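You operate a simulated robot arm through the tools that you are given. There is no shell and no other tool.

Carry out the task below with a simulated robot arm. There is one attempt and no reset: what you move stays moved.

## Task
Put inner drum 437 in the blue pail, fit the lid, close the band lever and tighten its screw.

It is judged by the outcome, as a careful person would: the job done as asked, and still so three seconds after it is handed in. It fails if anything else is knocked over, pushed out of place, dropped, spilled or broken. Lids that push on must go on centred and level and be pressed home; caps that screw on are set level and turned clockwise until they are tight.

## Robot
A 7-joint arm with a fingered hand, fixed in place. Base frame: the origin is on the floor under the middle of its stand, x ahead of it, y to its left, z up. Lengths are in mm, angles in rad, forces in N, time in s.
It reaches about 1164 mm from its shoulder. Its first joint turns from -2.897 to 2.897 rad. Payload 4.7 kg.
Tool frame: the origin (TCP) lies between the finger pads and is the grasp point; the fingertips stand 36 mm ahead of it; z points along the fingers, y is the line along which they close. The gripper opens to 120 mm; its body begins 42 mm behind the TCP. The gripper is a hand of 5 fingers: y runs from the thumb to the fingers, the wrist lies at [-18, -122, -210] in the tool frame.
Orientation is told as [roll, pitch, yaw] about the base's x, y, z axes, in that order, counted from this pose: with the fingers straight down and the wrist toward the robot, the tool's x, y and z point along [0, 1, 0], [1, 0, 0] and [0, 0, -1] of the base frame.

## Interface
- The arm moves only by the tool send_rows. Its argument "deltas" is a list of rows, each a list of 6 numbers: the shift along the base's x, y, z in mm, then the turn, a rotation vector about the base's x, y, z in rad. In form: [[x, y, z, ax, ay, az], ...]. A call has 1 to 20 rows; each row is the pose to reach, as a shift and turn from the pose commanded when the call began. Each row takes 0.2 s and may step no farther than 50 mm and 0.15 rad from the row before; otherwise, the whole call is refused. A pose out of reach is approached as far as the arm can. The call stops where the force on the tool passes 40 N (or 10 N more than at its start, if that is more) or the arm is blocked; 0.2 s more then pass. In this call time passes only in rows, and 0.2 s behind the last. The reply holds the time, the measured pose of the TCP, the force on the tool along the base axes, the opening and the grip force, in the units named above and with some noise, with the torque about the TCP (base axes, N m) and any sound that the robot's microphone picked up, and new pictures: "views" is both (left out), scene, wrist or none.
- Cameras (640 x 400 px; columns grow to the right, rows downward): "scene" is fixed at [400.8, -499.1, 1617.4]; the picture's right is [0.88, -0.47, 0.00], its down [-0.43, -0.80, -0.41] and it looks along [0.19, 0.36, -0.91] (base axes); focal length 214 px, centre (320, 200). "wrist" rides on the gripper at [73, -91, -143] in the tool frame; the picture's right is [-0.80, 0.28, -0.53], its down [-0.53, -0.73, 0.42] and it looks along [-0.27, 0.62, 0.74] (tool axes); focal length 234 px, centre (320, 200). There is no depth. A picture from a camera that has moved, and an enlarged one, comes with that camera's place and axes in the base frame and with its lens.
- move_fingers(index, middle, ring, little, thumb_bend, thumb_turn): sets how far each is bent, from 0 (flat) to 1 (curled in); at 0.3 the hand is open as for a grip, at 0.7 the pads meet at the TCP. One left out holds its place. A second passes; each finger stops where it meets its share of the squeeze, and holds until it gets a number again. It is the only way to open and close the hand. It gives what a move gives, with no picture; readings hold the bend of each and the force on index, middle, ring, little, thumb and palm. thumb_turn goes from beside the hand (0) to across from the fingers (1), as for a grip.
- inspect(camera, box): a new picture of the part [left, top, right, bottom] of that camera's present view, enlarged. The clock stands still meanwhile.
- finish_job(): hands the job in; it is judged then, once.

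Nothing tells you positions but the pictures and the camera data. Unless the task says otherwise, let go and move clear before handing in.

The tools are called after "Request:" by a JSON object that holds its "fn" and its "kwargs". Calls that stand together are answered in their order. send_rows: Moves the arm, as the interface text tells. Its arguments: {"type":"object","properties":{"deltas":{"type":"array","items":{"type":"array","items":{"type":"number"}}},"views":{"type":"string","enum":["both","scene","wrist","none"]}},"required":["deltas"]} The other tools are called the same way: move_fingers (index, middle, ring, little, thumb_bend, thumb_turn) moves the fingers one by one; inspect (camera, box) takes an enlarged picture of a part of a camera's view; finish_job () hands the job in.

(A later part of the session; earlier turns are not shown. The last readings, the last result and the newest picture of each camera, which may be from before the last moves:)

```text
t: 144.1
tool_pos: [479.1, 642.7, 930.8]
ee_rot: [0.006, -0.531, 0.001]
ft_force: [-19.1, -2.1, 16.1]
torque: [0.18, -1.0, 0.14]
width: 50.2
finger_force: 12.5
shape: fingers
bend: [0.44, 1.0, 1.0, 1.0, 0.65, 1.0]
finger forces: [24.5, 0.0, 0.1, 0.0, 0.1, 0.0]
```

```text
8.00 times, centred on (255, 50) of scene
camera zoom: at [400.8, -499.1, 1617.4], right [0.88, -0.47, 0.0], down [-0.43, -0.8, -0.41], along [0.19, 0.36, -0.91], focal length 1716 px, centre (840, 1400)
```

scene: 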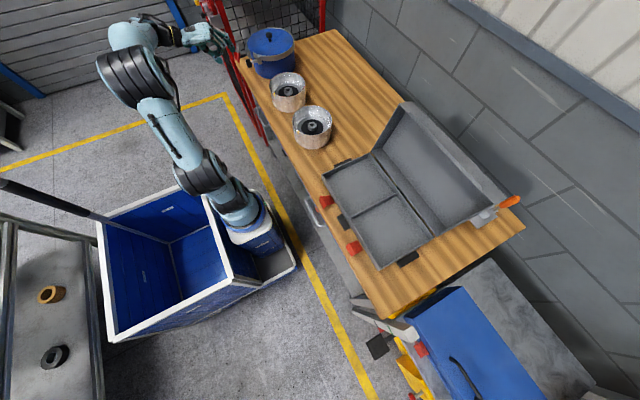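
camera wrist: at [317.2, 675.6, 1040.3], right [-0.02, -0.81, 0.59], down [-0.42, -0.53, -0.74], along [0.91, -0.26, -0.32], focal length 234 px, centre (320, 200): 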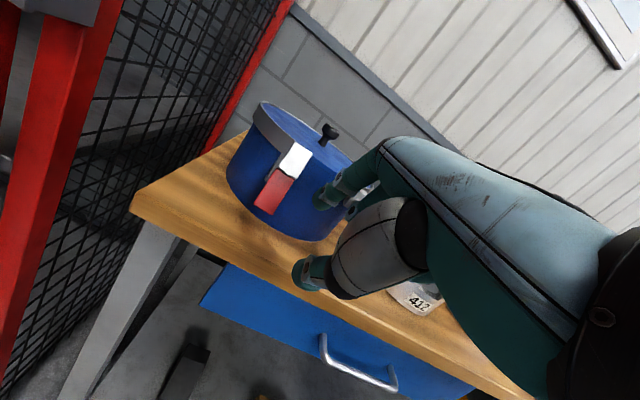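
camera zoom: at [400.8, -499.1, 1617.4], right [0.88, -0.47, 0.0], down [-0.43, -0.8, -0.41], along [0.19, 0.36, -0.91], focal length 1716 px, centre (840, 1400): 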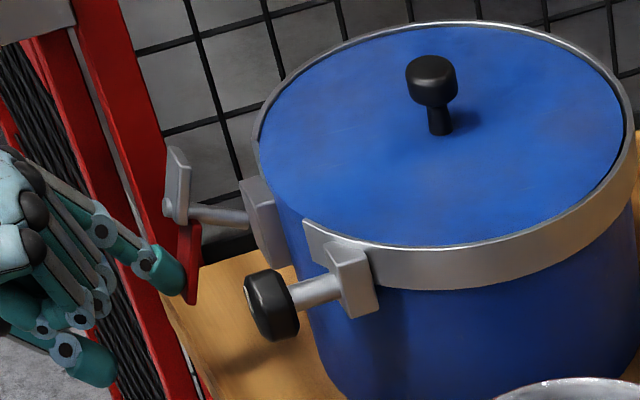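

Inward doesn't move it either (19 N). I'll back off and come around to push the red grip toward −y from its +y side, yawing the hand for access.

Request:
{"fn": "send_rows", "kwargs": {"deltas": [[-20, 0, 0, 0, 0, 0], [-55, 0, 5, 0, 0, 0], [-60, 20, 15, 0, 0, -0.12], [-55, 40, 15, 0, 0, -0.24], [-45, 55, 15, 0, 0, -0.36], [-30, 65, 12, 0, 0, -0.48], [-15, 70, 10, 0, 0, -0.6]], "views": "wrist"}}

Request:
{"fn": "inspect", "kwargs": {"camera": "scene", "box": [225, 25, 285, 75]}}

Request:
{"fn": "inspect", "kwargs": {"camera": "wrist", "box": [180, 80, 440, 300]}}

```text
t: 145.7
tool_pos: [466.3, 712.2, 939.7]
ee_rot: [0.002, -0.531, -0.603]
ft_force: [-0.6, -0.4, 1.3]
torque: [0.03, 0.01, -0.01]
width: 55.7
finger_force: 0.0
shape: fingers
bend: [0.4, 1.0, 1.0, 1.0, 0.65, 1.0]
finger forces: [0.0, 0.0, 0.0, 0.1, 0.1, 0.0]
camera wrist: at [382.0, 855.9, 1017.1], right [-0.48, -0.65, 0.59], down [-0.64, -0.2, -0.74], along [0.6, -0.73, -0.32], focal length 234 px, centre (320, 200)
```

wrist: 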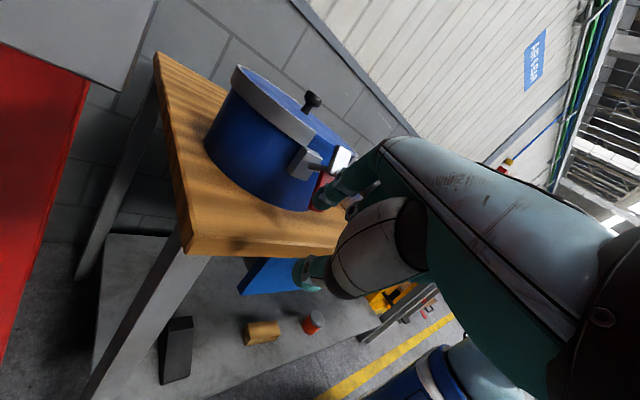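

```text
8.00 times, centred on (255, 50) of scene
camera zoom: at [400.8, -499.1, 1617.4], right [0.88, -0.47, 0.0], down [-0.43, -0.8, -0.41], along [0.19, 0.36, -0.91], focal length 1716 px, centre (840, 1400)
```

zoom: 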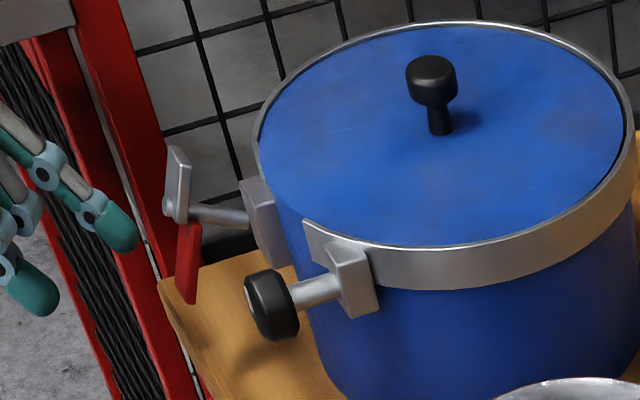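

```text
1.82 times, centred on (310, 190) of wrist
camera zoom: at [382.0, 855.9, 1017.1], right [-0.48, -0.65, 0.59], down [-0.64, -0.2, -0.74], along [0.6, -0.73, -0.32], focal length 426 px, centre (338, 218)
```

zoom: 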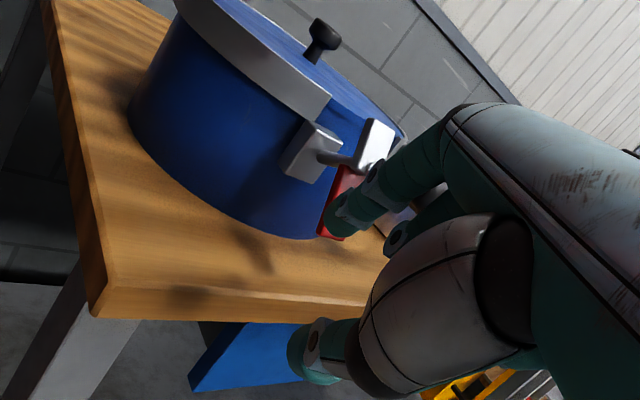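

Request:
{"fn": "send_rows", "kwargs": {"deltas": [[12, 4, -3, 0, 0, 0], [25, 6, -6, 0, 0, 0]], "views": "none"}}

Request:
{"fn": "send_rows", "kwargs": {"deltas": [[0, -5, 0, 0, 0, 0], [0, -9, 0, 0, 0, 0]], "views": "none"}}

Request:
{"fn": "inspect", "kwargs": {"camera": "scene", "box": [225, 25, 285, 75]}}

Request:
{"fn": "inspect", "kwargs": {"camera": "wrist", "box": [240, 120, 400, 280]}}

```text
t: 146.3
tool_pos: [492.3, 719.5, 931.1]
ee_rot: [0.002, -0.531, -0.599]
ft_force: [-0.1, -0.2, -0.3]
torque: [0.0, 0.0, -0.01]
width: 55.7
finger_force: 0.1
shape: fingers
bend: [0.4, 1.0, 1.0, 1.0, 0.65, 1.0]
finger forces: [0.0, 0.0, 0.0, 0.1, 0.0, 0.0]
```

```text
t: 146.9
tool_pos: [491.5, 709.1, 930.8]
ee_rot: [-0.001, -0.531, -0.599]
ft_force: [-0.3, -1.0, 0.9]
torque: [-0.02, 0.0, -0.01]
width: 55.5
finger_force: 0.0
shape: fingers
bend: [0.4, 1.0, 1.0, 1.0, 0.65, 1.0]
finger forces: [0.1, 0.0, 0.1, 0.1, 0.0, 0.1]
```

```text
8.00 times, centred on (255, 50) of scene
camera zoom: at [400.8, -499.1, 1617.4], right [0.88, -0.47, 0.0], down [-0.43, -0.8, -0.41], along [0.19, 0.36, -0.91], focal length 1716 px, centre (840, 1400)
```

zoom: 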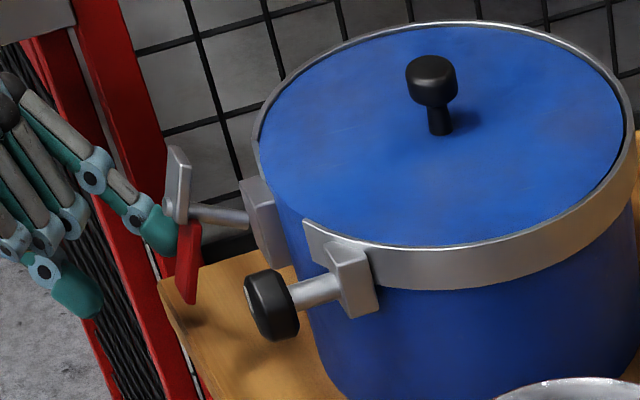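

```text
2.50 times, centred on (320, 200) of wrist
camera zoom: at [407.2, 853.1, 1009.1], right [-0.47, -0.65, 0.59], down [-0.64, -0.2, -0.74], along [0.6, -0.73, -0.32], focal length 585 px, centre (320, 200)
```

zoom: 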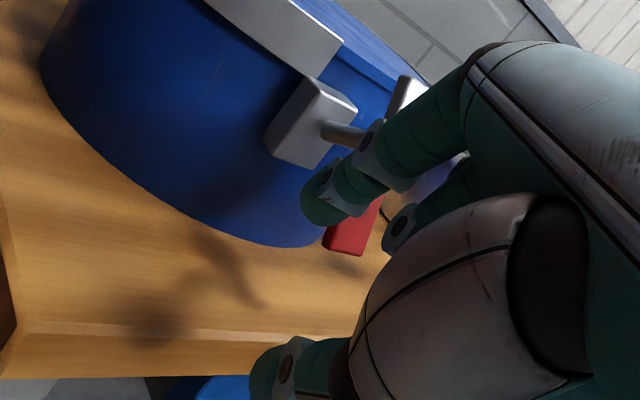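

Request:
{"fn": "send_rows", "kwargs": {"deltas": [[0, -4, 0, 0, 0, 0], [0, -8, 0, 0, 0, 0]], "views": "none"}}

Request:
{"fn": "send_rows", "kwargs": {"deltas": [[0, -4, 0, 0, 0, 0], [0, -8, 0, 0, 0, 0]], "views": "none"}}

Request:
{"fn": "inspect", "kwargs": {"camera": "scene", "box": [225, 25, 285, 75]}}

Request:
{"fn": "inspect", "kwargs": {"camera": "wrist", "box": [240, 120, 400, 280]}}

```text
t: 147.5
tool_pos: [489.8, 702.0, 932.6]
ee_rot: [0.001, -0.53, -0.599]
ft_force: [0.0, 6.0, 1.4]
torque: [-0.01, -0.11, 0.38]
width: 54.5
finger_force: 2.8
shape: fingers
bend: [0.41, 1.0, 1.0, 1.0, 0.65, 1.0]
finger forces: [5.6, 0.0, 0.1, 0.0, 0.0, 0.0]
```

```text
t: 148.1
tool_pos: [490.2, 694.2, 932.0]
ee_rot: [0.004, -0.528, -0.597]
ft_force: [0.7, 21.3, 4.6]
torque: [0.01, -0.15, 1.26]
width: 51.2
finger_force: 9.7
shape: fingers
bend: [0.44, 1.0, 1.0, 1.0, 0.65, 1.0]
finger forces: [20.3, 0.1, 0.1, 0.2, 0.0, 0.0]
```

```text
8.00 times, centred on (255, 50) of scene
camera zoom: at [400.8, -499.1, 1617.4], right [0.88, -0.47, 0.0], down [-0.43, -0.8, -0.41], along [0.19, 0.36, -0.91], focal length 1716 px, centre (840, 1400)
```

zoom: 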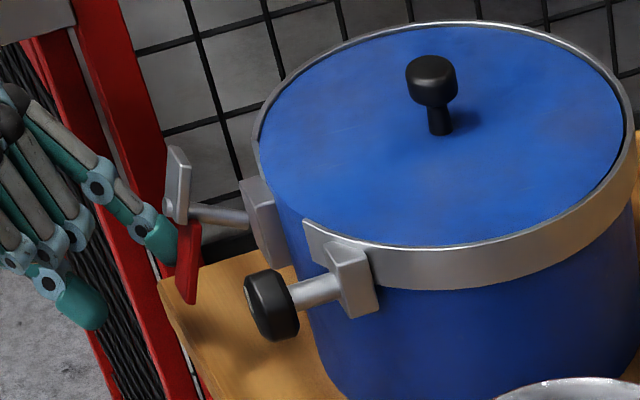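

```text
2.50 times, centred on (320, 200) of wrist
camera zoom: at [405.5, 838.3, 1010.5], right [-0.47, -0.65, 0.59], down [-0.64, -0.2, -0.74], along [0.6, -0.73, -0.32], focal length 585 px, centre (320, 200)
```

zoom: 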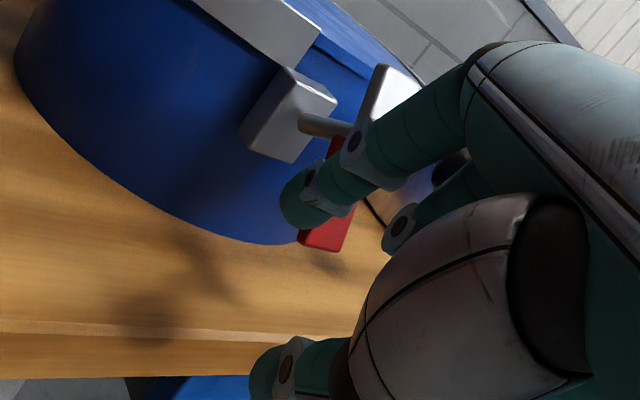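

Still no motion at 21 N. The remaining option is outward/upward, so I'll hook the index finger behind the red grip and pull it away from the pail.

Request:
{"fn": "send_rows", "kwargs": {"deltas": [[0, 12, 0, 0, 0, 0], [0, 30, 0, 0, 0, 0], [5, 35, 0, 0, 0, -0.13], [15, 38, 0, 0, 0, -0.27], [25, 40, 0, 0, 0, -0.4], [40, 44, -2, 0, 0, -0.4]], "views": "wrist"}}

Request:
{"fn": "inspect", "kwargs": {"camera": "scene", "box": [225, 25, 285, 75]}}

Request:
{"fn": "inspect", "kwargs": {"camera": "wrist", "box": [220, 120, 420, 300]}}

```text
t: 149.5
tool_pos: [527.4, 680.1, 883.8]
ee_rot: [0.01, -0.522, -0.842]
ft_force: [6.2, 49.7, -0.6]
torque: [-2.53, 0.24, 1.05]
width: 51.4
finger_force: 27.2
shape: fingers
bend: [0.44, 1.0, 1.0, 1.0, 0.65, 1.0]
finger forces: [46.5, 7.0, 0.0, 0.0, 0.1, 0.0]
out of reach, approached as far as the arm can: row 3, 4, 5, 6
stopped in row 6: the force on the tool passed its limit at 100 N (the readings are from after the stop); the commanded pose is now the measured one
camera wrist: at [480.0, 838.0, 962.9], right [-0.61, -0.53, 0.59], down [-0.67, -0.04, -0.74], along [0.41, -0.85, -0.33], focal length 234 px, centre (320, 200)
```

wrist: 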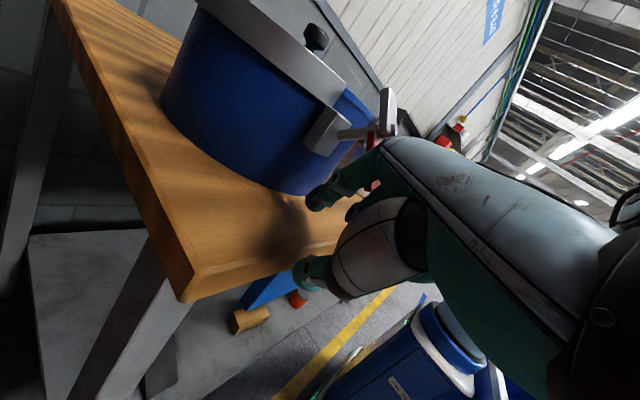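

```text
8.00 times, centred on (255, 50) of scene
camera zoom: at [400.8, -499.1, 1617.4], right [0.88, -0.47, 0.0], down [-0.43, -0.8, -0.41], along [0.19, 0.36, -0.91], focal length 1716 px, centre (840, 1400)
```

zoom: 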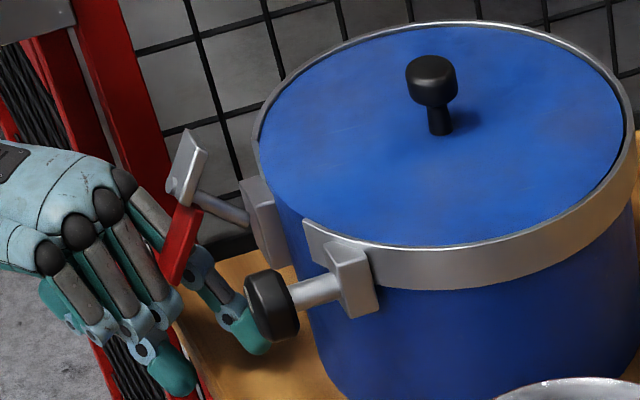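

```text
2.22 times, centred on (320, 210) of wrist
camera zoom: at [480.0, 838.0, 962.9], right [-0.61, -0.53, 0.59], down [-0.67, -0.04, -0.74], along [0.41, -0.85, -0.33], focal length 520 px, centre (320, 178)
```

zoom: 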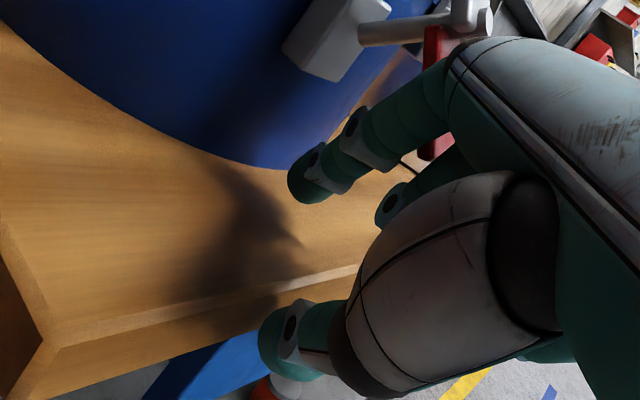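

The arm couldn't reach that orientation and pressed hard for a moment, but the lever did swing upward. The pail hasn't shifted. I'll back off in +y to relieve the force.

Request:
{"fn": "send_rows", "kwargs": {"deltas": [[0, 6, 0, 0, 0, 0], [0, 14, 2, 0, 0, 0]], "views": "none"}}

Request:
{"fn": "inspect", "kwargs": {"camera": "scene", "box": [225, 25, 285, 75]}}

Request:
{"fn": "inspect", "kwargs": {"camera": "wrist", "box": [220, 60, 420, 300]}}

```text
t: 150.1
tool_pos: [527.9, 680.5, 881.2]
ee_rot: [0.007, -0.523, -0.85]
ft_force: [-2.0, 20.0, -2.7]
torque: [-0.99, -0.01, 0.39]
width: 52.5
finger_force: 19.1
shape: fingers
bend: [0.43, 1.0, 1.0, 1.0, 0.65, 1.0]
finger forces: [25.2, 13.2, 0.0, 0.1, 0.0, 0.0]
out of reach, approached as far as the arm can: row 2
```

```text
8.00 times, centred on (255, 50) of scene
camera zoom: at [400.8, -499.1, 1617.4], right [0.88, -0.47, 0.0], down [-0.43, -0.8, -0.41], along [0.19, 0.36, -0.91], focal length 1716 px, centre (840, 1400)
```

zoom: 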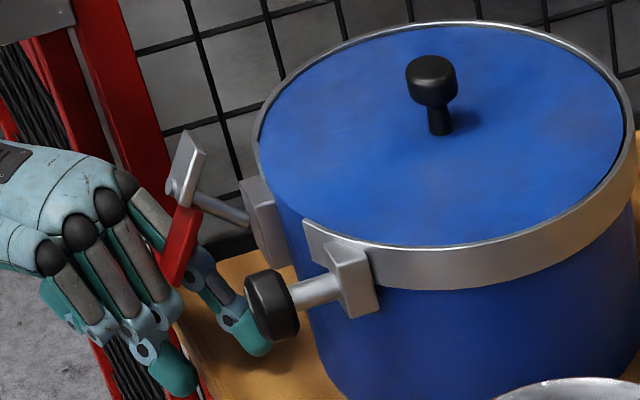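

```text
1.67 times, centred on (320, 180) of wrist
camera zoom: at [482.4, 839.7, 961.2], right [-0.62, -0.52, 0.59], down [-0.68, -0.03, -0.74], along [0.4, -0.85, -0.33], focal length 390 px, centre (320, 233)
```

zoom: 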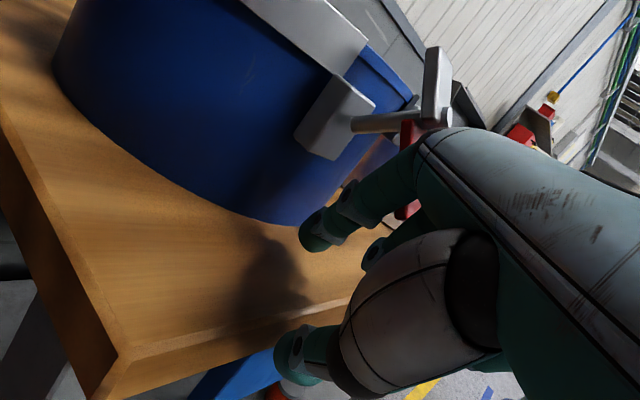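

Request:
{"fn": "send_rows", "kwargs": {"deltas": [[0, 4, 2, 0, 0, 0.06], [-2, 8, 6, 0, 0, 0.12], [-4, 14, 12, 0, 0, 0.18]], "views": "none"}}

Request:
{"fn": "inspect", "kwargs": {"camera": "scene", "box": [225, 25, 285, 75]}}

```text
t: 150.9
tool_pos: [524.4, 695.4, 894.9]
ee_rot: [0.009, -0.523, -0.668]
ft_force: [-0.4, -0.1, 0.1]
torque: [0.01, 0.02, -0.01]
width: 55.3
finger_force: 0.0
shape: fingers
bend: [0.4, 1.0, 1.0, 1.0, 0.65, 1.0]
finger forces: [0.0, 0.1, 0.1, 0.0, 0.0, 0.1]
```

```text
8.00 times, centred on (255, 50) of scene
camera zoom: at [400.8, -499.1, 1617.4], right [0.88, -0.47, 0.0], down [-0.43, -0.8, -0.41], along [0.19, 0.36, -0.91], focal length 1716 px, centre (840, 1400)
```

zoom: 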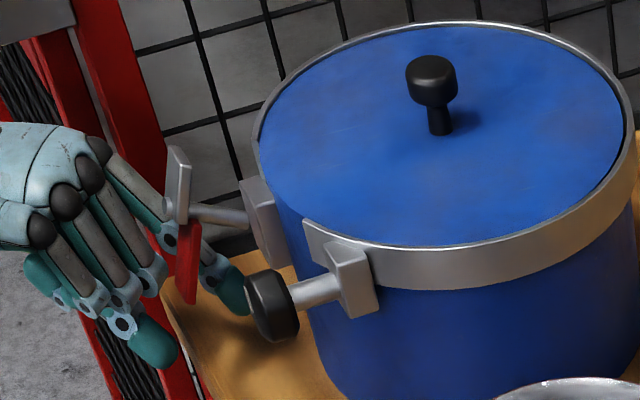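

The lever springs back to its rest once released, and its motion fits a hinge at the bracket (595, y, 943) about the y axis. It lifts upward and is blocked downward at modest force. I'll withdraw and set the hand pointing at the mechanism, fingers forward with thumb and fingers closing along y. That suits both the lever and the screw.

Request:
{"fn": "send_rows", "kwargs": {"deltas": [[-2, 10, 5, 0, 0, 0.02], [-8, 25, 15, 0, 0, 0.04], [-30, 28, 25, 0, 0, 0.06], [-65, 25, 40, 0, 0, 0.1]], "views": "none"}}

Request:
{"fn": "inspect", "kwargs": {"camera": "scene", "box": [215, 20, 285, 75]}}

```text
t: 151.9
tool_pos: [459.6, 718.3, 932.9]
ee_rot: [0.005, -0.524, -0.569]
ft_force: [0.6, -1.1, -1.1]
torque: [-0.03, -0.01, -0.06]
width: 55.5
finger_force: 0.1
shape: fingers
bend: [0.4, 1.0, 1.0, 1.0, 0.65, 1.0]
finger forces: [0.0, 0.0, 0.0, 0.0, 0.0, 0.1]
```

```text
7.27 times, centred on (250, 48) of scene
camera zoom: at [400.8, -499.1, 1617.4], right [0.88, -0.47, 0.0], down [-0.43, -0.8, -0.41], along [0.19, 0.36, -0.91], focal length 1560 px, centre (829, 1309)
```

zoom: 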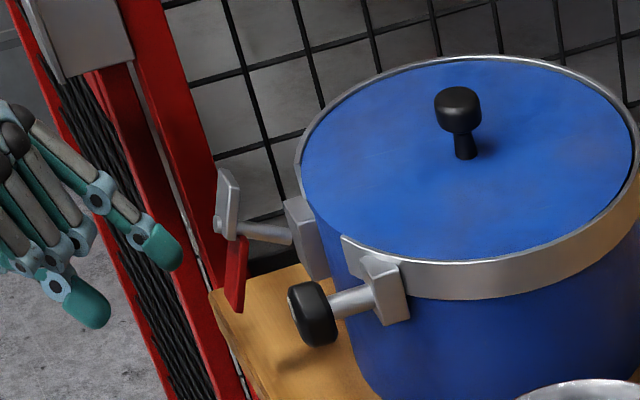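

Request:
{"fn": "send_rows", "kwargs": {"deltas": [[-10, -28, 30, 0, 0, 0.142], [-20, -57, 60, 0, 0, 0.284], [-30, -87, 90, 0, 0, 0.426], [-40, -118, 117, 0, 0, 0.569]], "views": "none"}}

Request:
{"fn": "send_rows", "kwargs": {"deltas": [[0, 0, 0, 0, -0.15, 0], [0, 0, 0, 0, -0.3, 0], [0, 0, 0, 0, -0.45, 0], [0, 0, 0, 0, -0.6, 0], [0, 0, 0, 0, -0.75, 0], [0, 0, 0, 0, -0.9, 0], [0, 0, 0, 0, -1.04, 0]], "views": "none"}}

Request:
{"fn": "send_rows", "kwargs": {"deltas": [[0, 0, 0, -0.15, 0, 0], [0, 0, 0, -0.3, 0, 0], [0, 0, 0, -0.45, 0, 0], [0, 0, 0, -0.6, 0, 0], [0, 0, 0, -0.75, 0, 0], [0, 0, 0, -0.9, 0, 0], [0, 0, 0, -1.05, 0, 0], [0, 0, 0, -1.2, 0, 0], [0, 0, 0, -1.35, 0, 0], [0, 0, 0, -1.5, 0, 0], [0, 0, 0, -1.571, 0, 0]], "views": "both"}}

```text
t: 152.9
tool_pos: [419.9, 600.0, 1051.0]
ee_rot: [0.004, -0.522, 0.003]
ft_force: [0.2, 0.8, -1.8]
torque: [-0.05, -0.08, -0.02]
width: 55.6
finger_force: 0.1
shape: fingers
bend: [0.4, 1.0, 1.0, 1.0, 0.65, 1.0]
finger forces: [0.0, 0.0, 0.1, 0.0, 0.0, 0.0]
```

```text
t: 154.5
tool_pos: [419.7, 603.5, 1051.6]
ee_rot: [-0.009, -1.532, 0.019]
ft_force: [-0.1, 0.9, -0.1]
torque: [-0.02, -0.06, 0.0]
width: 55.5
finger_force: 0.1
shape: fingers
bend: [0.4, 1.0, 1.0, 1.0, 0.65, 1.0]
finger forces: [0.0, 0.1, 0.1, 0.0, 0.0, 0.0]
```

```text
t: 156.9
tool_pos: [419.8, 601.4, 1050.3]
ee_rot: [-1.563, 0.002, 1.562]
ft_force: [0.0, -0.2, 0.1]
torque: [0.01, -0.02, 0.01]
width: 55.4
finger_force: 0.1
shape: fingers
bend: [0.4, 1.0, 1.0, 1.0, 0.65, 1.0]
finger forces: [0.0, 0.0, 0.0, 0.0, 0.1, 0.1]
camera wrist: at [274.7, 509.6, 980.2], right [-0.52, 0.29, 0.81], down [0.42, -0.74, 0.53], along [0.74, 0.62, 0.26], focal length 234 px, centre (320, 200)
```

scene: 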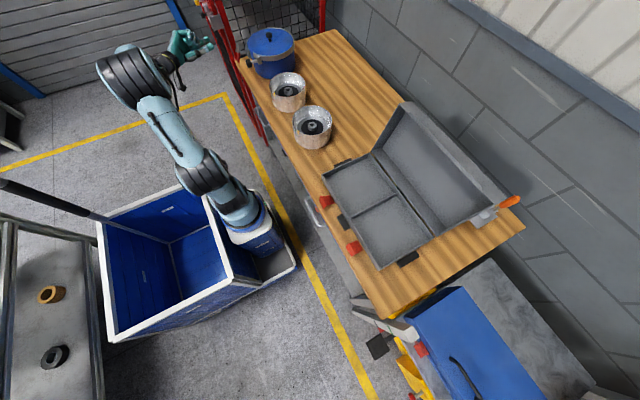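
wrist: 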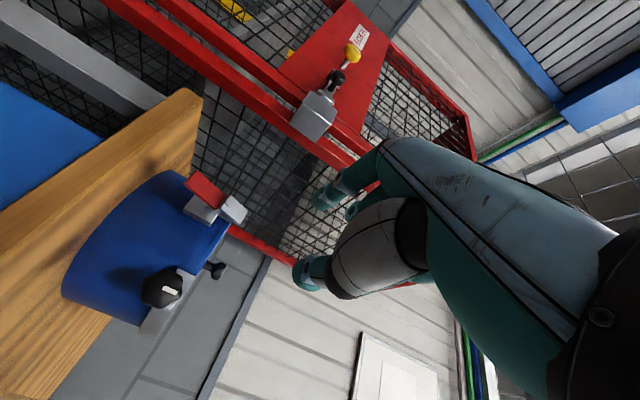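

The hand now points at the mechanism. I'll set thumb, index and middle for a pinch on the red grip's side edges and approach from −x.

Request:
{"fn": "move_fingers", "kwargs": {"index": 0.48, "middle": 0.48, "ring": 0.25, "little": 0.25, "thumb_bend": 0.48}}

Request:
{"fn": "send_rows", "kwargs": {"deltas": [[0, 15, -35, 0, 0, 0], [0, 30, -70, 0, 0, 0], [5, 45, -105, 0, 0, 0], [15, 51, -135, 0, 0, 0], [35, 51, -138, 0, 0, 0]], "views": "wrist"}}

Request:
{"fn": "inspect", "kwargs": {"camera": "scene", "box": [215, 25, 285, 80]}}

Request:
{"fn": "inspect", "kwargs": {"camera": "wrist", "box": [180, 120, 400, 320]}}

```text
t: 157.9
tool_pos: [418.9, 602.3, 1051.7]
ee_rot: [-1.562, -0.001, 1.562]
ft_force: [0.2, 1.1, -1.0]
torque: [0.01, -0.02, -0.02]
width: 68.9
finger_force: 0.0
shape: fingers
bend: [0.48, 0.48, 0.25, 0.25, 0.48, 1.0]
finger forces: [0.0, 0.0, 0.1, 0.1, 0.0, 0.0]
```

```text
t: 159.1
tool_pos: [455.8, 652.6, 913.3]
ee_rot: [-1.564, -0.003, 1.562]
ft_force: [-0.1, 0.0, 0.0]
torque: [0.01, 0.0, 0.0]
width: 68.7
finger_force: 0.1
shape: fingers
bend: [0.48, 0.48, 0.25, 0.25, 0.48, 1.0]
finger forces: [0.0, 0.1, 0.0, 0.0, 0.0, 0.1]
camera wrist: at [310.5, 561.3, 842.7], right [-0.52, 0.28, 0.81], down [0.42, -0.74, 0.53], along [0.74, 0.61, 0.26], focal length 234 px, centre (320, 200)
```

wrist: 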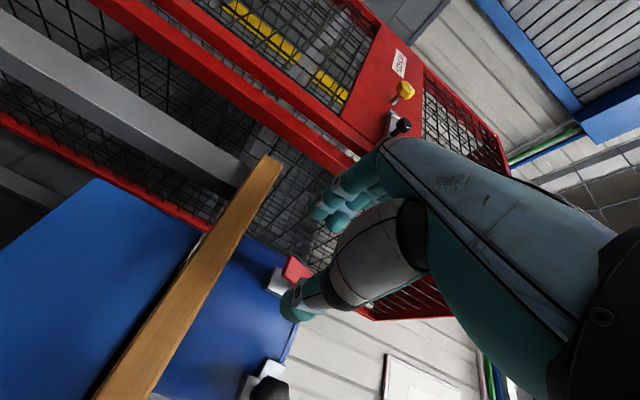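

```text
7.27 times, centred on (250, 52) of scene
camera zoom: at [400.8, -499.1, 1617.4], right [0.88, -0.47, 0.0], down [-0.43, -0.8, -0.41], along [0.19, 0.36, -0.91], focal length 1560 px, centre (829, 1273)
```

zoom: 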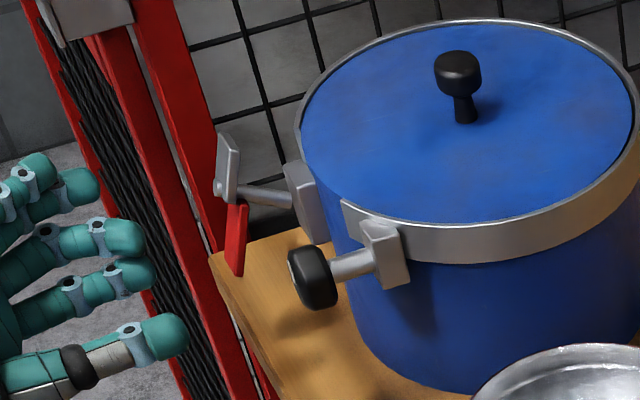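

```text
2.00 times, centred on (290, 220) of wrist
camera zoom: at [310.5, 561.3, 842.7], right [-0.52, 0.28, 0.81], down [0.42, -0.74, 0.53], along [0.74, 0.61, 0.26], focal length 468 px, centre (380, 160)
```

zoom: 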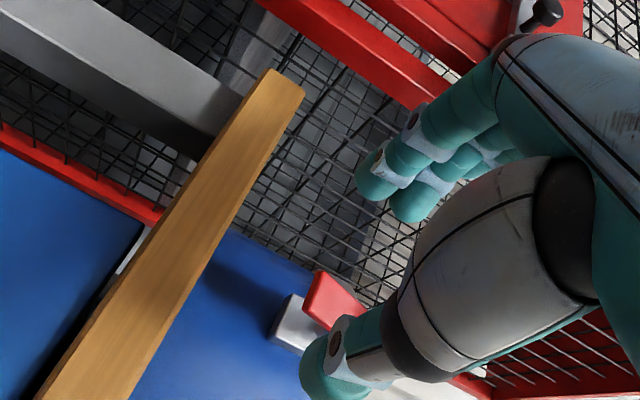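

Request:
{"fn": "send_rows", "kwargs": {"deltas": [[20, 0, 0, 0, 0, 0], [40, 0, 0, 0, 0, 0], [54, 0, 0, 0, 0, 0]], "views": "none"}}

Request:
{"fn": "inspect", "kwargs": {"camera": "scene", "box": [225, 25, 285, 80]}}

Request:
{"fn": "inspect", "kwargs": {"camera": "wrist", "box": [220, 160, 380, 320]}}

```text
t: 159.9
tool_pos: [508.8, 652.3, 912.8]
ee_rot: [-1.564, 0.0, 1.563]
ft_force: [-1.2, -0.2, -0.8]
torque: [0.03, -0.02, 0.0]
width: 69.0
finger_force: 0.0
shape: fingers
bend: [0.48, 0.48, 0.25, 0.25, 0.48, 1.0]
finger forces: [0.1, 0.0, 0.0, 0.0, 0.1, 0.0]
```

```text
7.27 times, centred on (255, 52) of scene
camera zoom: at [400.8, -499.1, 1617.4], right [0.88, -0.47, 0.0], down [-0.43, -0.8, -0.41], along [0.19, 0.36, -0.91], focal length 1560 px, centre (793, 1273)
```

zoom: 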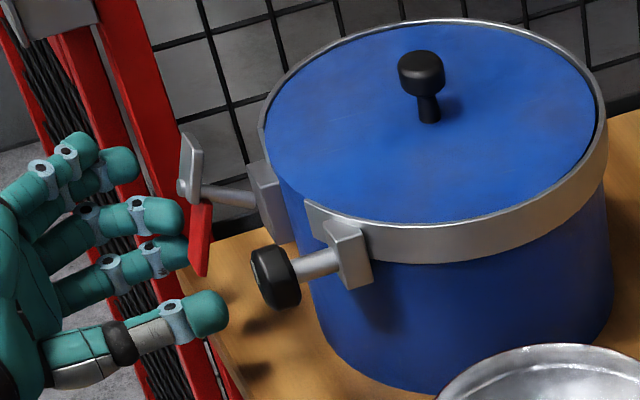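

```text
2.50 times, centred on (300, 240) of wrist
camera zoom: at [364.1, 560.6, 842.1], right [-0.52, 0.28, 0.81], down [0.42, -0.74, 0.53], along [0.74, 0.61, 0.26], focal length 585 px, centre (370, 100)
```

zoom: 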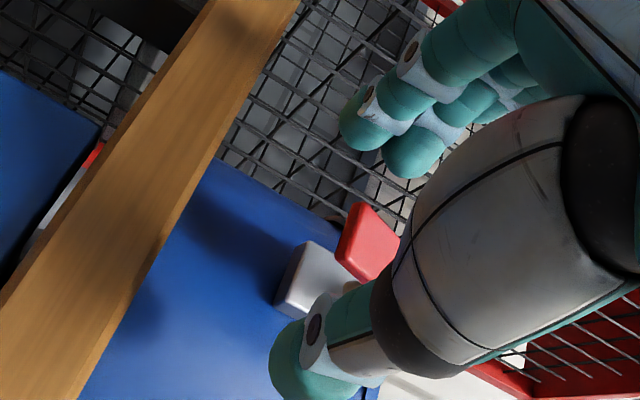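

Request:
{"fn": "send_rows", "kwargs": {"deltas": [[8, 0, 0, 0, 0, 0]], "views": "none"}}

Request:
{"fn": "move_fingers", "kwargs": {"index": 0.62, "middle": 0.62, "thumb_bend": 0.62}}

Request:
{"fn": "inspect", "kwargs": {"camera": "scene", "box": [225, 25, 285, 80]}}

Request:
{"fn": "inspect", "kwargs": {"camera": "wrist", "box": [220, 160, 380, 320]}}

```text
t: 160.3
tool_pos: [517.4, 653.0, 912.5]
ee_rot: [-1.563, -0.001, 1.562]
ft_force: [-0.1, 0.3, 0.1]
torque: [-0.03, 0.0, 0.02]
width: 68.9
finger_force: 0.1
shape: fingers
bend: [0.48, 0.48, 0.25, 0.25, 0.48, 1.0]
finger forces: [0.1, 0.1, 0.1, 0.0, 0.1, 0.0]
```

```text
t: 161.3
tool_pos: [515.7, 652.1, 912.6]
ee_rot: [-1.564, 0.002, 1.561]
ft_force: [-0.3, 0.5, 0.0]
torque: [0.01, 0.01, 0.03]
width: 27.6
finger_force: 0.7
shape: fingers
bend: [0.62, 0.61, 0.25, 0.25, 0.62, 1.0]
finger forces: [0.1, 1.1, 0.0, 0.0, 0.1, 0.0]
```

```text
7.27 times, centred on (255, 52) of scene
camera zoom: at [400.8, -499.1, 1617.4], right [0.88, -0.47, 0.0], down [-0.43, -0.8, -0.41], along [0.19, 0.36, -0.91], focal length 1560 px, centre (793, 1273)
```

zoom: 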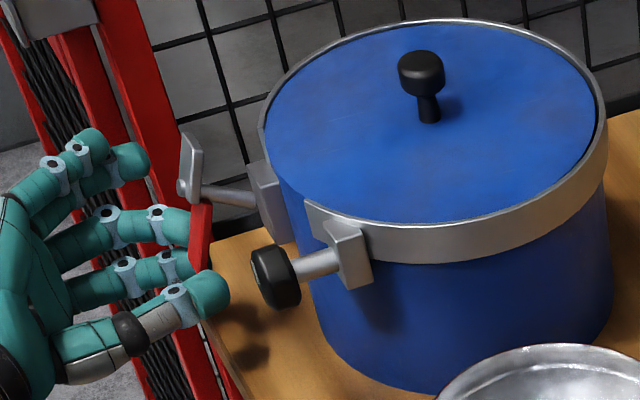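

```text
2.50 times, centred on (300, 240) of wrist
camera zoom: at [372.0, 560.9, 842.2], right [-0.52, 0.28, 0.81], down [0.42, -0.74, 0.53], along [0.74, 0.61, 0.26], focal length 585 px, centre (370, 100)
```

zoom: 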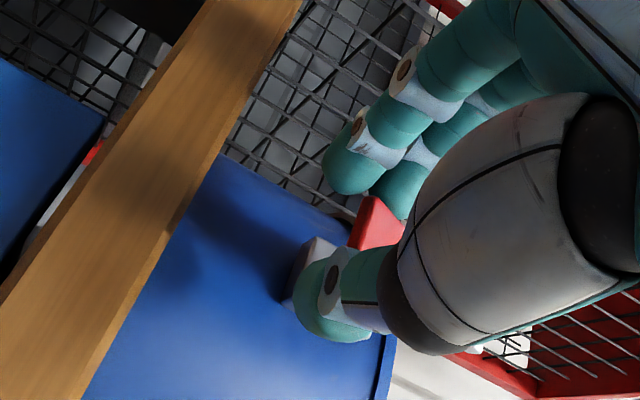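

Request:
{"fn": "move_fingers", "kwargs": {"index": 0.74, "middle": 0.74, "thumb_bend": 0.76}}

Request:
{"fn": "inspect", "kwargs": {"camera": "scene", "box": [225, 25, 285, 80]}}

Request:
{"fn": "inspect", "kwargs": {"camera": "wrist", "box": [220, 160, 380, 320]}}

```text
t: 162.3
tool_pos: [518.5, 652.6, 912.5]
ee_rot: [-1.564, -0.001, 1.561]
ft_force: [2.8, -0.5, 0.0]
torque: [-0.13, -0.04, -0.01]
width: 1.8
finger_force: 12.6
shape: fingers
bend: [0.74, 0.62, 0.25, 0.25, 0.67, 1.0]
finger forces: [0.0, 12.0, 0.0, 0.0, 13.6, 0.0]
```

```text
7.27 times, centred on (255, 52) of scene
camera zoom: at [400.8, -499.1, 1617.4], right [0.88, -0.47, 0.0], down [-0.43, -0.8, -0.41], along [0.19, 0.36, -0.91], focal length 1560 px, centre (793, 1273)
```

zoom: 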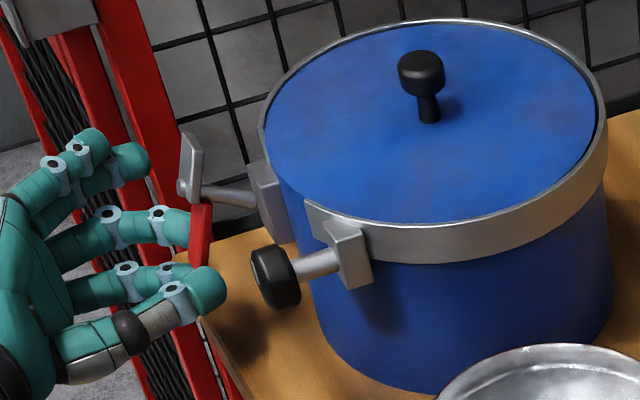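

```text
2.50 times, centred on (300, 240) of wrist
camera zoom: at [372.2, 560.7, 842.2], right [-0.52, 0.28, 0.81], down [0.42, -0.74, 0.53], along [0.74, 0.61, 0.26], focal length 585 px, centre (370, 100)
```

zoom: 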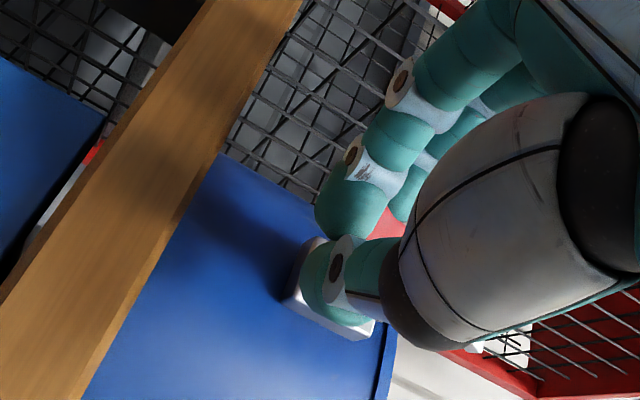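

Middle and thumb pinch the grip's edges and the index sits just below it. I'll lift it along its arc in small steps and watch the force.

Request:
{"fn": "send_rows", "kwargs": {"deltas": [[-1.8, 0, 4.2, 0, 0, 0], [-3.6, 0, 8.5, 0, 0, 0]], "views": "none"}}

Request:
{"fn": "send_rows", "kwargs": {"deltas": [[-1.2, 0, 4.5, 0, 0, 0], [-2.1, 0, 9.1, 0, 0, 0]], "views": "none"}}

Request:
{"fn": "inspect", "kwargs": {"camera": "scene", "box": [225, 25, 285, 80]}}

```text
t: 162.9
tool_pos: [513.8, 652.9, 922.2]
ee_rot: [-1.565, 0.0, 1.562]
ft_force: [4.2, -2.6, -1.7]
torque: [-0.17, 0.11, -0.08]
width: 1.3
finger_force: 12.8
shape: fingers
bend: [0.74, 0.62, 0.25, 0.25, 0.67, 1.0]
finger forces: [0.1, 11.5, 0.0, 0.0, 14.1, 0.0]
```

```text
t: 163.5
tool_pos: [511.0, 652.6, 929.5]
ee_rot: [-1.561, 0.001, 1.563]
ft_force: [2.8, -4.1, -2.4]
torque: [-0.17, 0.19, -0.2]
width: 1.2
finger_force: 12.6
shape: fingers
bend: [0.74, 0.62, 0.25, 0.25, 0.67, 1.0]
finger forces: [0.0, 9.7, 0.0, 0.1, 14.8, 0.0]
```

```text
7.27 times, centred on (255, 52) of scene
camera zoom: at [400.8, -499.1, 1617.4], right [0.88, -0.47, 0.0], down [-0.43, -0.8, -0.41], along [0.19, 0.36, -0.91], focal length 1560 px, centre (793, 1273)
```

zoom: 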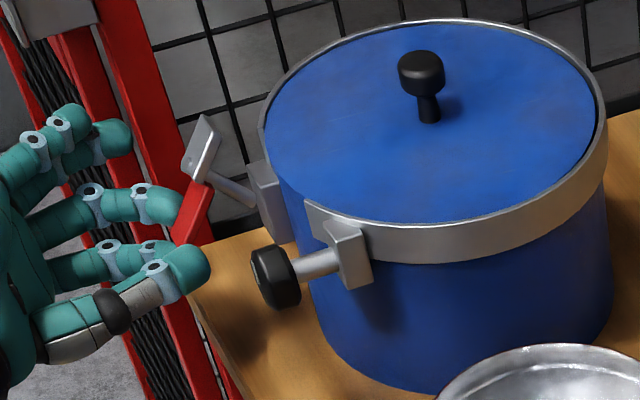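

It lifts easily with only a few newtons. I'll continue the arc.

Request:
{"fn": "send_rows", "kwargs": {"deltas": [[-0.3, 0, 4.6, 0, 0, 0], [-0.5, 0, 9.2, 0, 0, 0], [0, 0, 13.8, 0, 0, 0], [0.6, 0, 18.4, 0, 0, 0]], "views": "none"}}

Request:
{"fn": "inspect", "kwargs": {"camera": "scene", "box": [225, 25, 285, 80]}}

Request:
{"fn": "inspect", "kwargs": {"camera": "wrist", "box": [200, 160, 380, 340]}}

```text
t: 164.5
tool_pos: [509.6, 653.7, 950.4]
ee_rot: [-1.563, 0.0, 1.563]
ft_force: [-13.6, -6.4, 0.5]
torque: [0.04, 0.03, -0.17]
width: 1.6
finger_force: 16.8
shape: fingers
bend: [0.74, 0.64, 0.25, 0.25, 0.67, 1.0]
finger forces: [9.9, 7.8, 0.0, 0.1, 16.4, 0.0]
```

```text
7.27 times, centred on (255, 52) of scene
camera zoom: at [400.8, -499.1, 1617.4], right [0.88, -0.47, 0.0], down [-0.43, -0.8, -0.41], along [0.19, 0.36, -0.91], focal length 1560 px, centre (793, 1273)
```

zoom: 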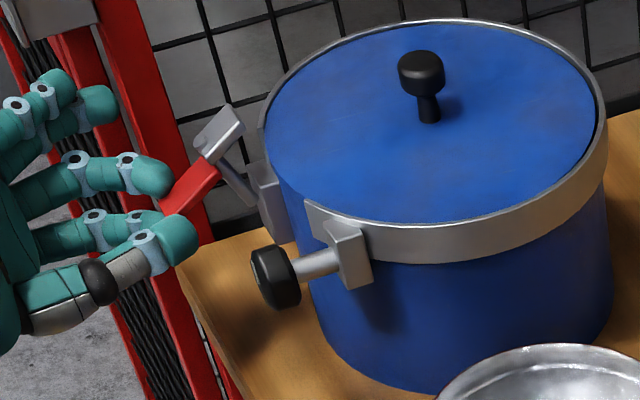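

```text
2.22 times, centred on (290, 250) of wrist
camera zoom: at [365.4, 561.2, 879.3], right [-0.52, 0.28, 0.81], down [0.42, -0.74, 0.53], along [0.74, 0.62, 0.26], focal length 520 px, centre (387, 89)
```

zoom: 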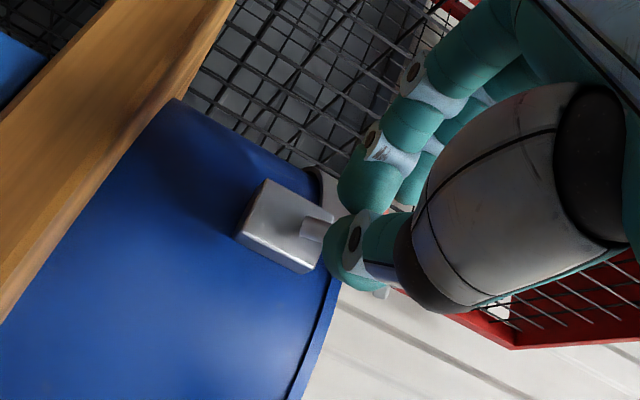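

Request:
{"fn": "send_rows", "kwargs": {"deltas": [[0, 0, 5, 0, 0.12, 0], [1, 0, 11, 0, 0.25, 0], [3, 0, 17, 0, 0.38, 0], [6, 0, 23, 0, 0.52, 0]], "views": "none"}}

Request:
{"fn": "inspect", "kwargs": {"camera": "scene", "box": [225, 20, 285, 75]}}

Request:
{"fn": "inspect", "kwargs": {"camera": "wrist", "box": [180, 140, 380, 340]}}

```text
t: 165.5
tool_pos: [516.2, 652.6, 974.7]
ee_rot: [-1.042, 0.001, 1.565]
ft_force: [-20.9, -0.2, 11.6]
torque: [0.11, -0.34, 0.23]
width: 1.3
finger_force: 28.7
shape: fingers
bend: [0.74, 0.62, 0.25, 0.25, 0.67, 1.0]
finger forces: [13.5, 27.8, 0.0, 0.1, 16.1, 0.0]
```

```text
7.27 times, centred on (255, 48) of scene
camera zoom: at [400.8, -499.1, 1617.4], right [0.88, -0.47, 0.0], down [-0.43, -0.8, -0.41], along [0.19, 0.36, -0.91], focal length 1560 px, centre (793, 1309)
```

zoom: 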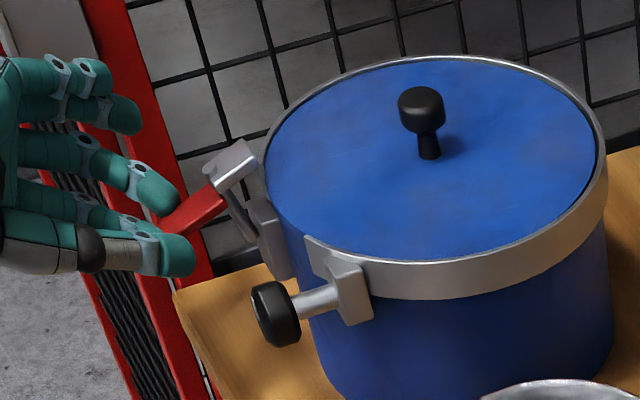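

```text
2.00 times, centred on (280, 240) of wrist
camera zoom: at [354.5, 561.1, 984.4], right [-0.05, 0.28, 0.96], down [0.63, -0.73, 0.25], along [0.77, 0.62, -0.14], focal length 468 px, centre (400, 120)
```

zoom: 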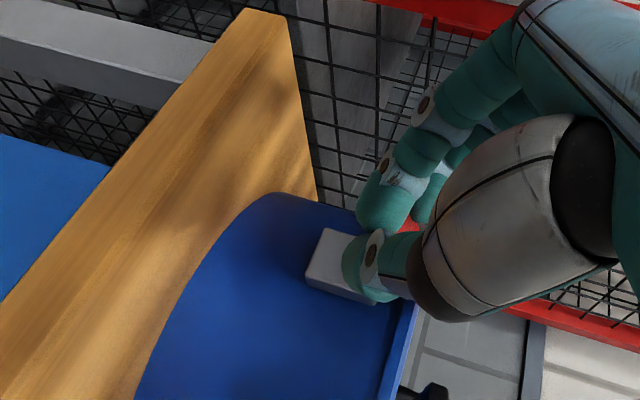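

Request:
{"fn": "inspect", "kwargs": {"camera": "scene", "box": [236, 30, 266, 60]}}

```text
13.33 times, centred on (251, 45) of scene
camera zoom: at [400.8, -499.1, 1617.4], right [0.88, -0.47, 0.0], down [-0.43, -0.8, -0.41], along [0.19, 0.36, -0.91], focal length 2860 px, centre (1240, 2267)
```

zoom: 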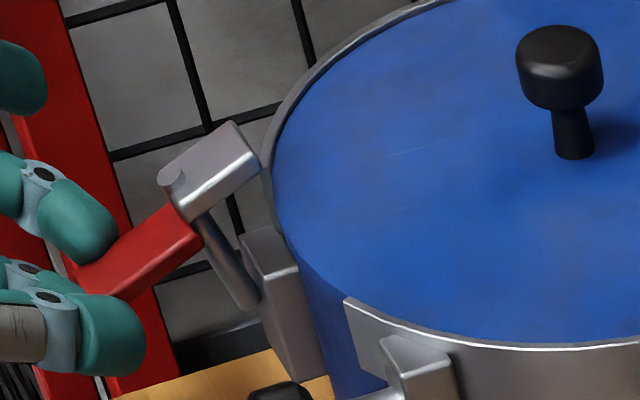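

The forces are just radial (my path is slightly inside the handle's radius). I'll ease outward and continue swinging the lever up and over.

Request:
{"fn": "send_rows", "kwargs": {"deltas": [[-3, 0, 3, 0, 0.03, 0], [0, 0, 11, 0, 0.12, 0], [5, 0, 20, 0, 0.23, 0], [12, 0, 28, 0, 0.35, 0]], "views": "none"}}

Request:
{"fn": "inspect", "kwargs": {"camera": "scene", "box": [232, 22, 268, 58]}}

Request:
{"fn": "inspect", "kwargs": {"camera": "wrist", "box": [180, 140, 380, 340]}}

```text
t: 166.5
tool_pos: [528.2, 651.4, 998.5]
ee_rot: [-0.692, 0.008, 1.566]
ft_force: [-13.4, 0.4, 2.0]
torque: [0.21, -0.03, 0.3]
width: 1.1
finger_force: 29.3
shape: fingers
bend: [0.74, 0.62, 0.25, 0.25, 0.68, 1.0]
finger forces: [19.3, 25.9, 0.0, 0.0, 13.4, 0.0]
```

```text
11.11 times, centred on (250, 40) of scene
camera zoom: at [400.8, -499.1, 1617.4], right [0.88, -0.47, 0.0], down [-0.43, -0.8, -0.41], along [0.19, 0.36, -0.91], focal length 2383 px, centre (1098, 1978)
```

zoom: 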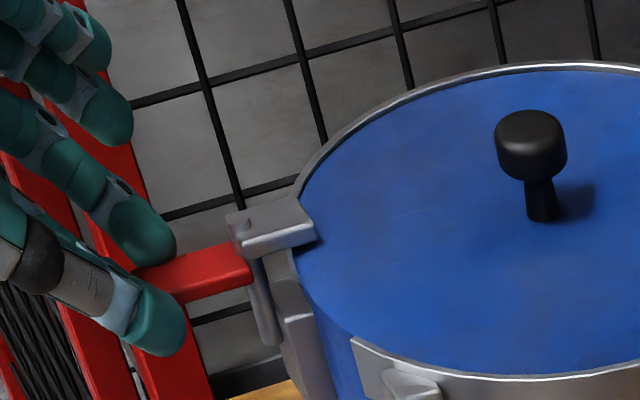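

```text
2.00 times, centred on (280, 240) of wrist
camera zoom: at [380.5, 560.3, 1064.1], right [0.28, 0.29, 0.92], down [0.68, -0.74, 0.02], along [0.68, 0.61, -0.4], focal length 468 px, centre (400, 120)
```

zoom: 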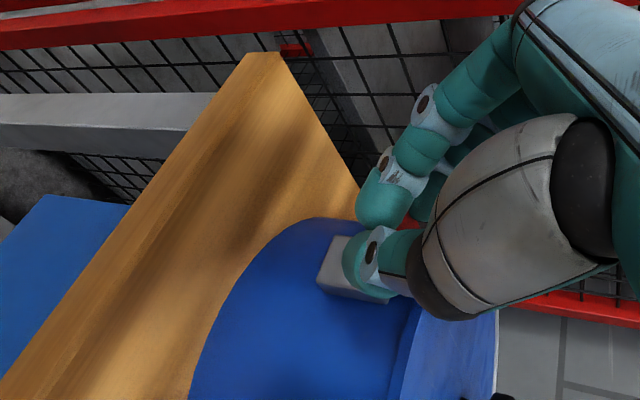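

That's the answer: the lever's plate is a jaw that swings over the rim onto the lid. I'll continue to the end of its travel and watch for a stop or click.

Request:
{"fn": "send_rows", "kwargs": {"deltas": [[0, 0, 3, 0, 0.03, 0], [2, 0, 6, 0, 0.06, 0], [4.5, 0, 9, 0, 0.1, 0]], "views": "none"}}

Request:
{"fn": "inspect", "kwargs": {"camera": "scene", "box": [232, 22, 268, 58]}}

```text
t: 167.4
tool_pos: [530.5, 651.8, 1001.5]
ee_rot: [-0.588, 0.018, 1.565]
ft_force: [-16.5, 2.8, -5.1]
torque: [0.35, 0.16, 0.42]
width: 1.4
finger_force: 32.0
shape: fingers
bend: [0.73, 0.61, 0.25, 0.25, 0.68, 1.0]
finger forces: [25.6, 29.0, 0.0, 0.0, 10.5, 0.1]
stopped in row 3: the force on the tool passed its limit at 41 N (the readings are from after the stop); the commanded pose is now the measured one
```

```text
11.11 times, centred on (250, 40) of scene
camera zoom: at [400.8, -499.1, 1617.4], right [0.88, -0.47, 0.0], down [-0.43, -0.8, -0.41], along [0.19, 0.36, -0.91], focal length 2383 px, centre (1098, 1978)
```

zoom: 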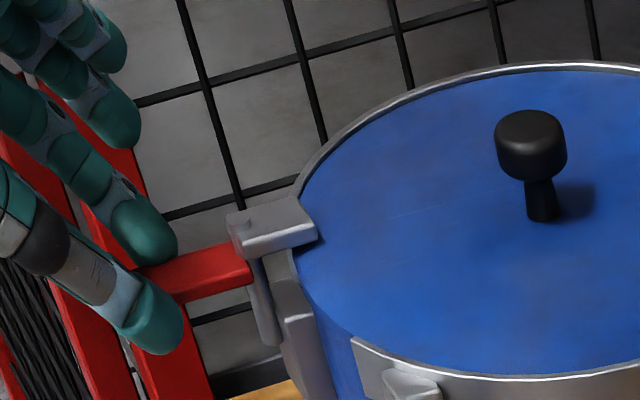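

The lever has reached its stop. I'll ease off to see whether it holds closed on its own.

Request:
{"fn": "send_rows", "kwargs": {"deltas": [[-2, 0, -1, 0, 0, 0]], "views": "none"}}

Request:
{"fn": "move_fingers", "kwargs": {"index": 0.6, "middle": 0.55, "thumb_bend": 0.6}}

Request:
{"fn": "inspect", "kwargs": {"camera": "scene", "box": [232, 22, 268, 58]}}

```text
t: 167.8
tool_pos: [530.8, 651.7, 1002.5]
ee_rot: [-0.59, 0.016, 1.564]
ft_force: [-12.1, 4.8, -3.8]
torque: [0.31, 0.02, 0.38]
width: 1.4
finger_force: 29.6
shape: fingers
bend: [0.73, 0.61, 0.25, 0.25, 0.68, 1.0]
finger forces: [20.8, 29.3, 0.1, 0.0, 9.9, 0.0]
```

```text
t: 168.8
tool_pos: [530.1, 650.1, 1002.4]
ee_rot: [-0.589, 0.016, 1.563]
ft_force: [-18.5, -8.9, 0.9]
torque: [-0.26, 0.47, 0.0]
width: 15.0
finger_force: 9.3
shape: fingers
bend: [0.71, 0.55, 0.25, 0.25, 0.6, 1.0]
finger forces: [19.6, 0.0, 0.1, 0.0, 0.1, 0.0]
```

```text
11.11 times, centred on (250, 40) of scene
camera zoom: at [400.8, -499.1, 1617.4], right [0.88, -0.47, 0.0], down [-0.43, -0.8, -0.41], along [0.19, 0.36, -0.91], focal length 2383 px, centre (1098, 1978)
```

zoom: 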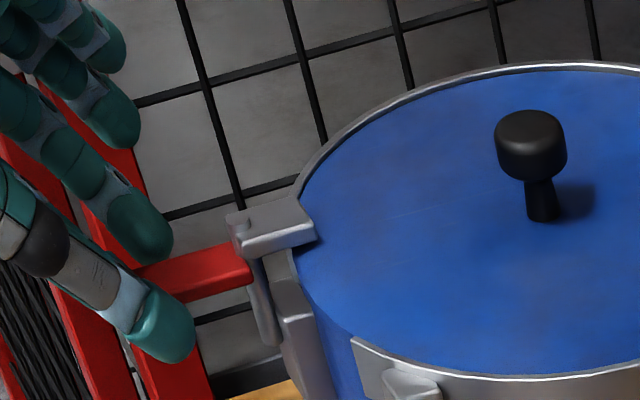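

Request:
{"fn": "send_rows", "kwargs": {"deltas": [[-5, 0, 0, 0, 0, 0], [-12, 0, 0, 0, 0, 0]], "views": "none"}}

Request:
{"fn": "inspect", "kwargs": {"camera": "scene", "box": [232, 22, 268, 58]}}

```text
t: 169.4
tool_pos: [519.0, 651.2, 1002.5]
ee_rot: [-0.59, 0.018, 1.567]
ft_force: [0.2, -0.2, -0.1]
torque: [0.0, -0.01, 0.0]
width: 32.2
finger_force: 0.0
shape: fingers
bend: [0.6, 0.55, 0.25, 0.25, 0.6, 1.0]
finger forces: [0.0, 0.0, 0.0, 0.0, 0.0, 0.1]
```

```text
11.11 times, centred on (250, 40) of scene
camera zoom: at [400.8, -499.1, 1617.4], right [0.88, -0.47, 0.0], down [-0.43, -0.8, -0.41], along [0.19, 0.36, -0.91], focal length 2383 px, centre (1098, 1978)
```

zoom: 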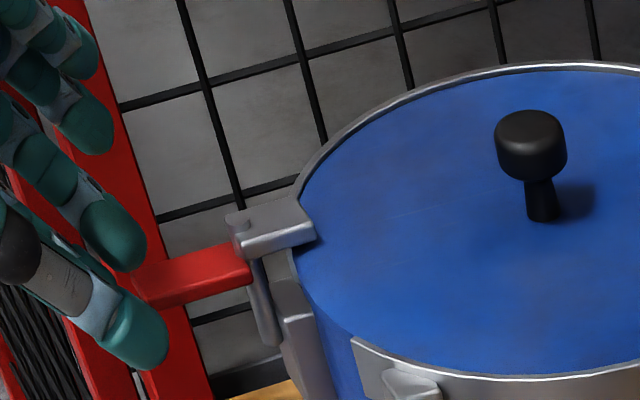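

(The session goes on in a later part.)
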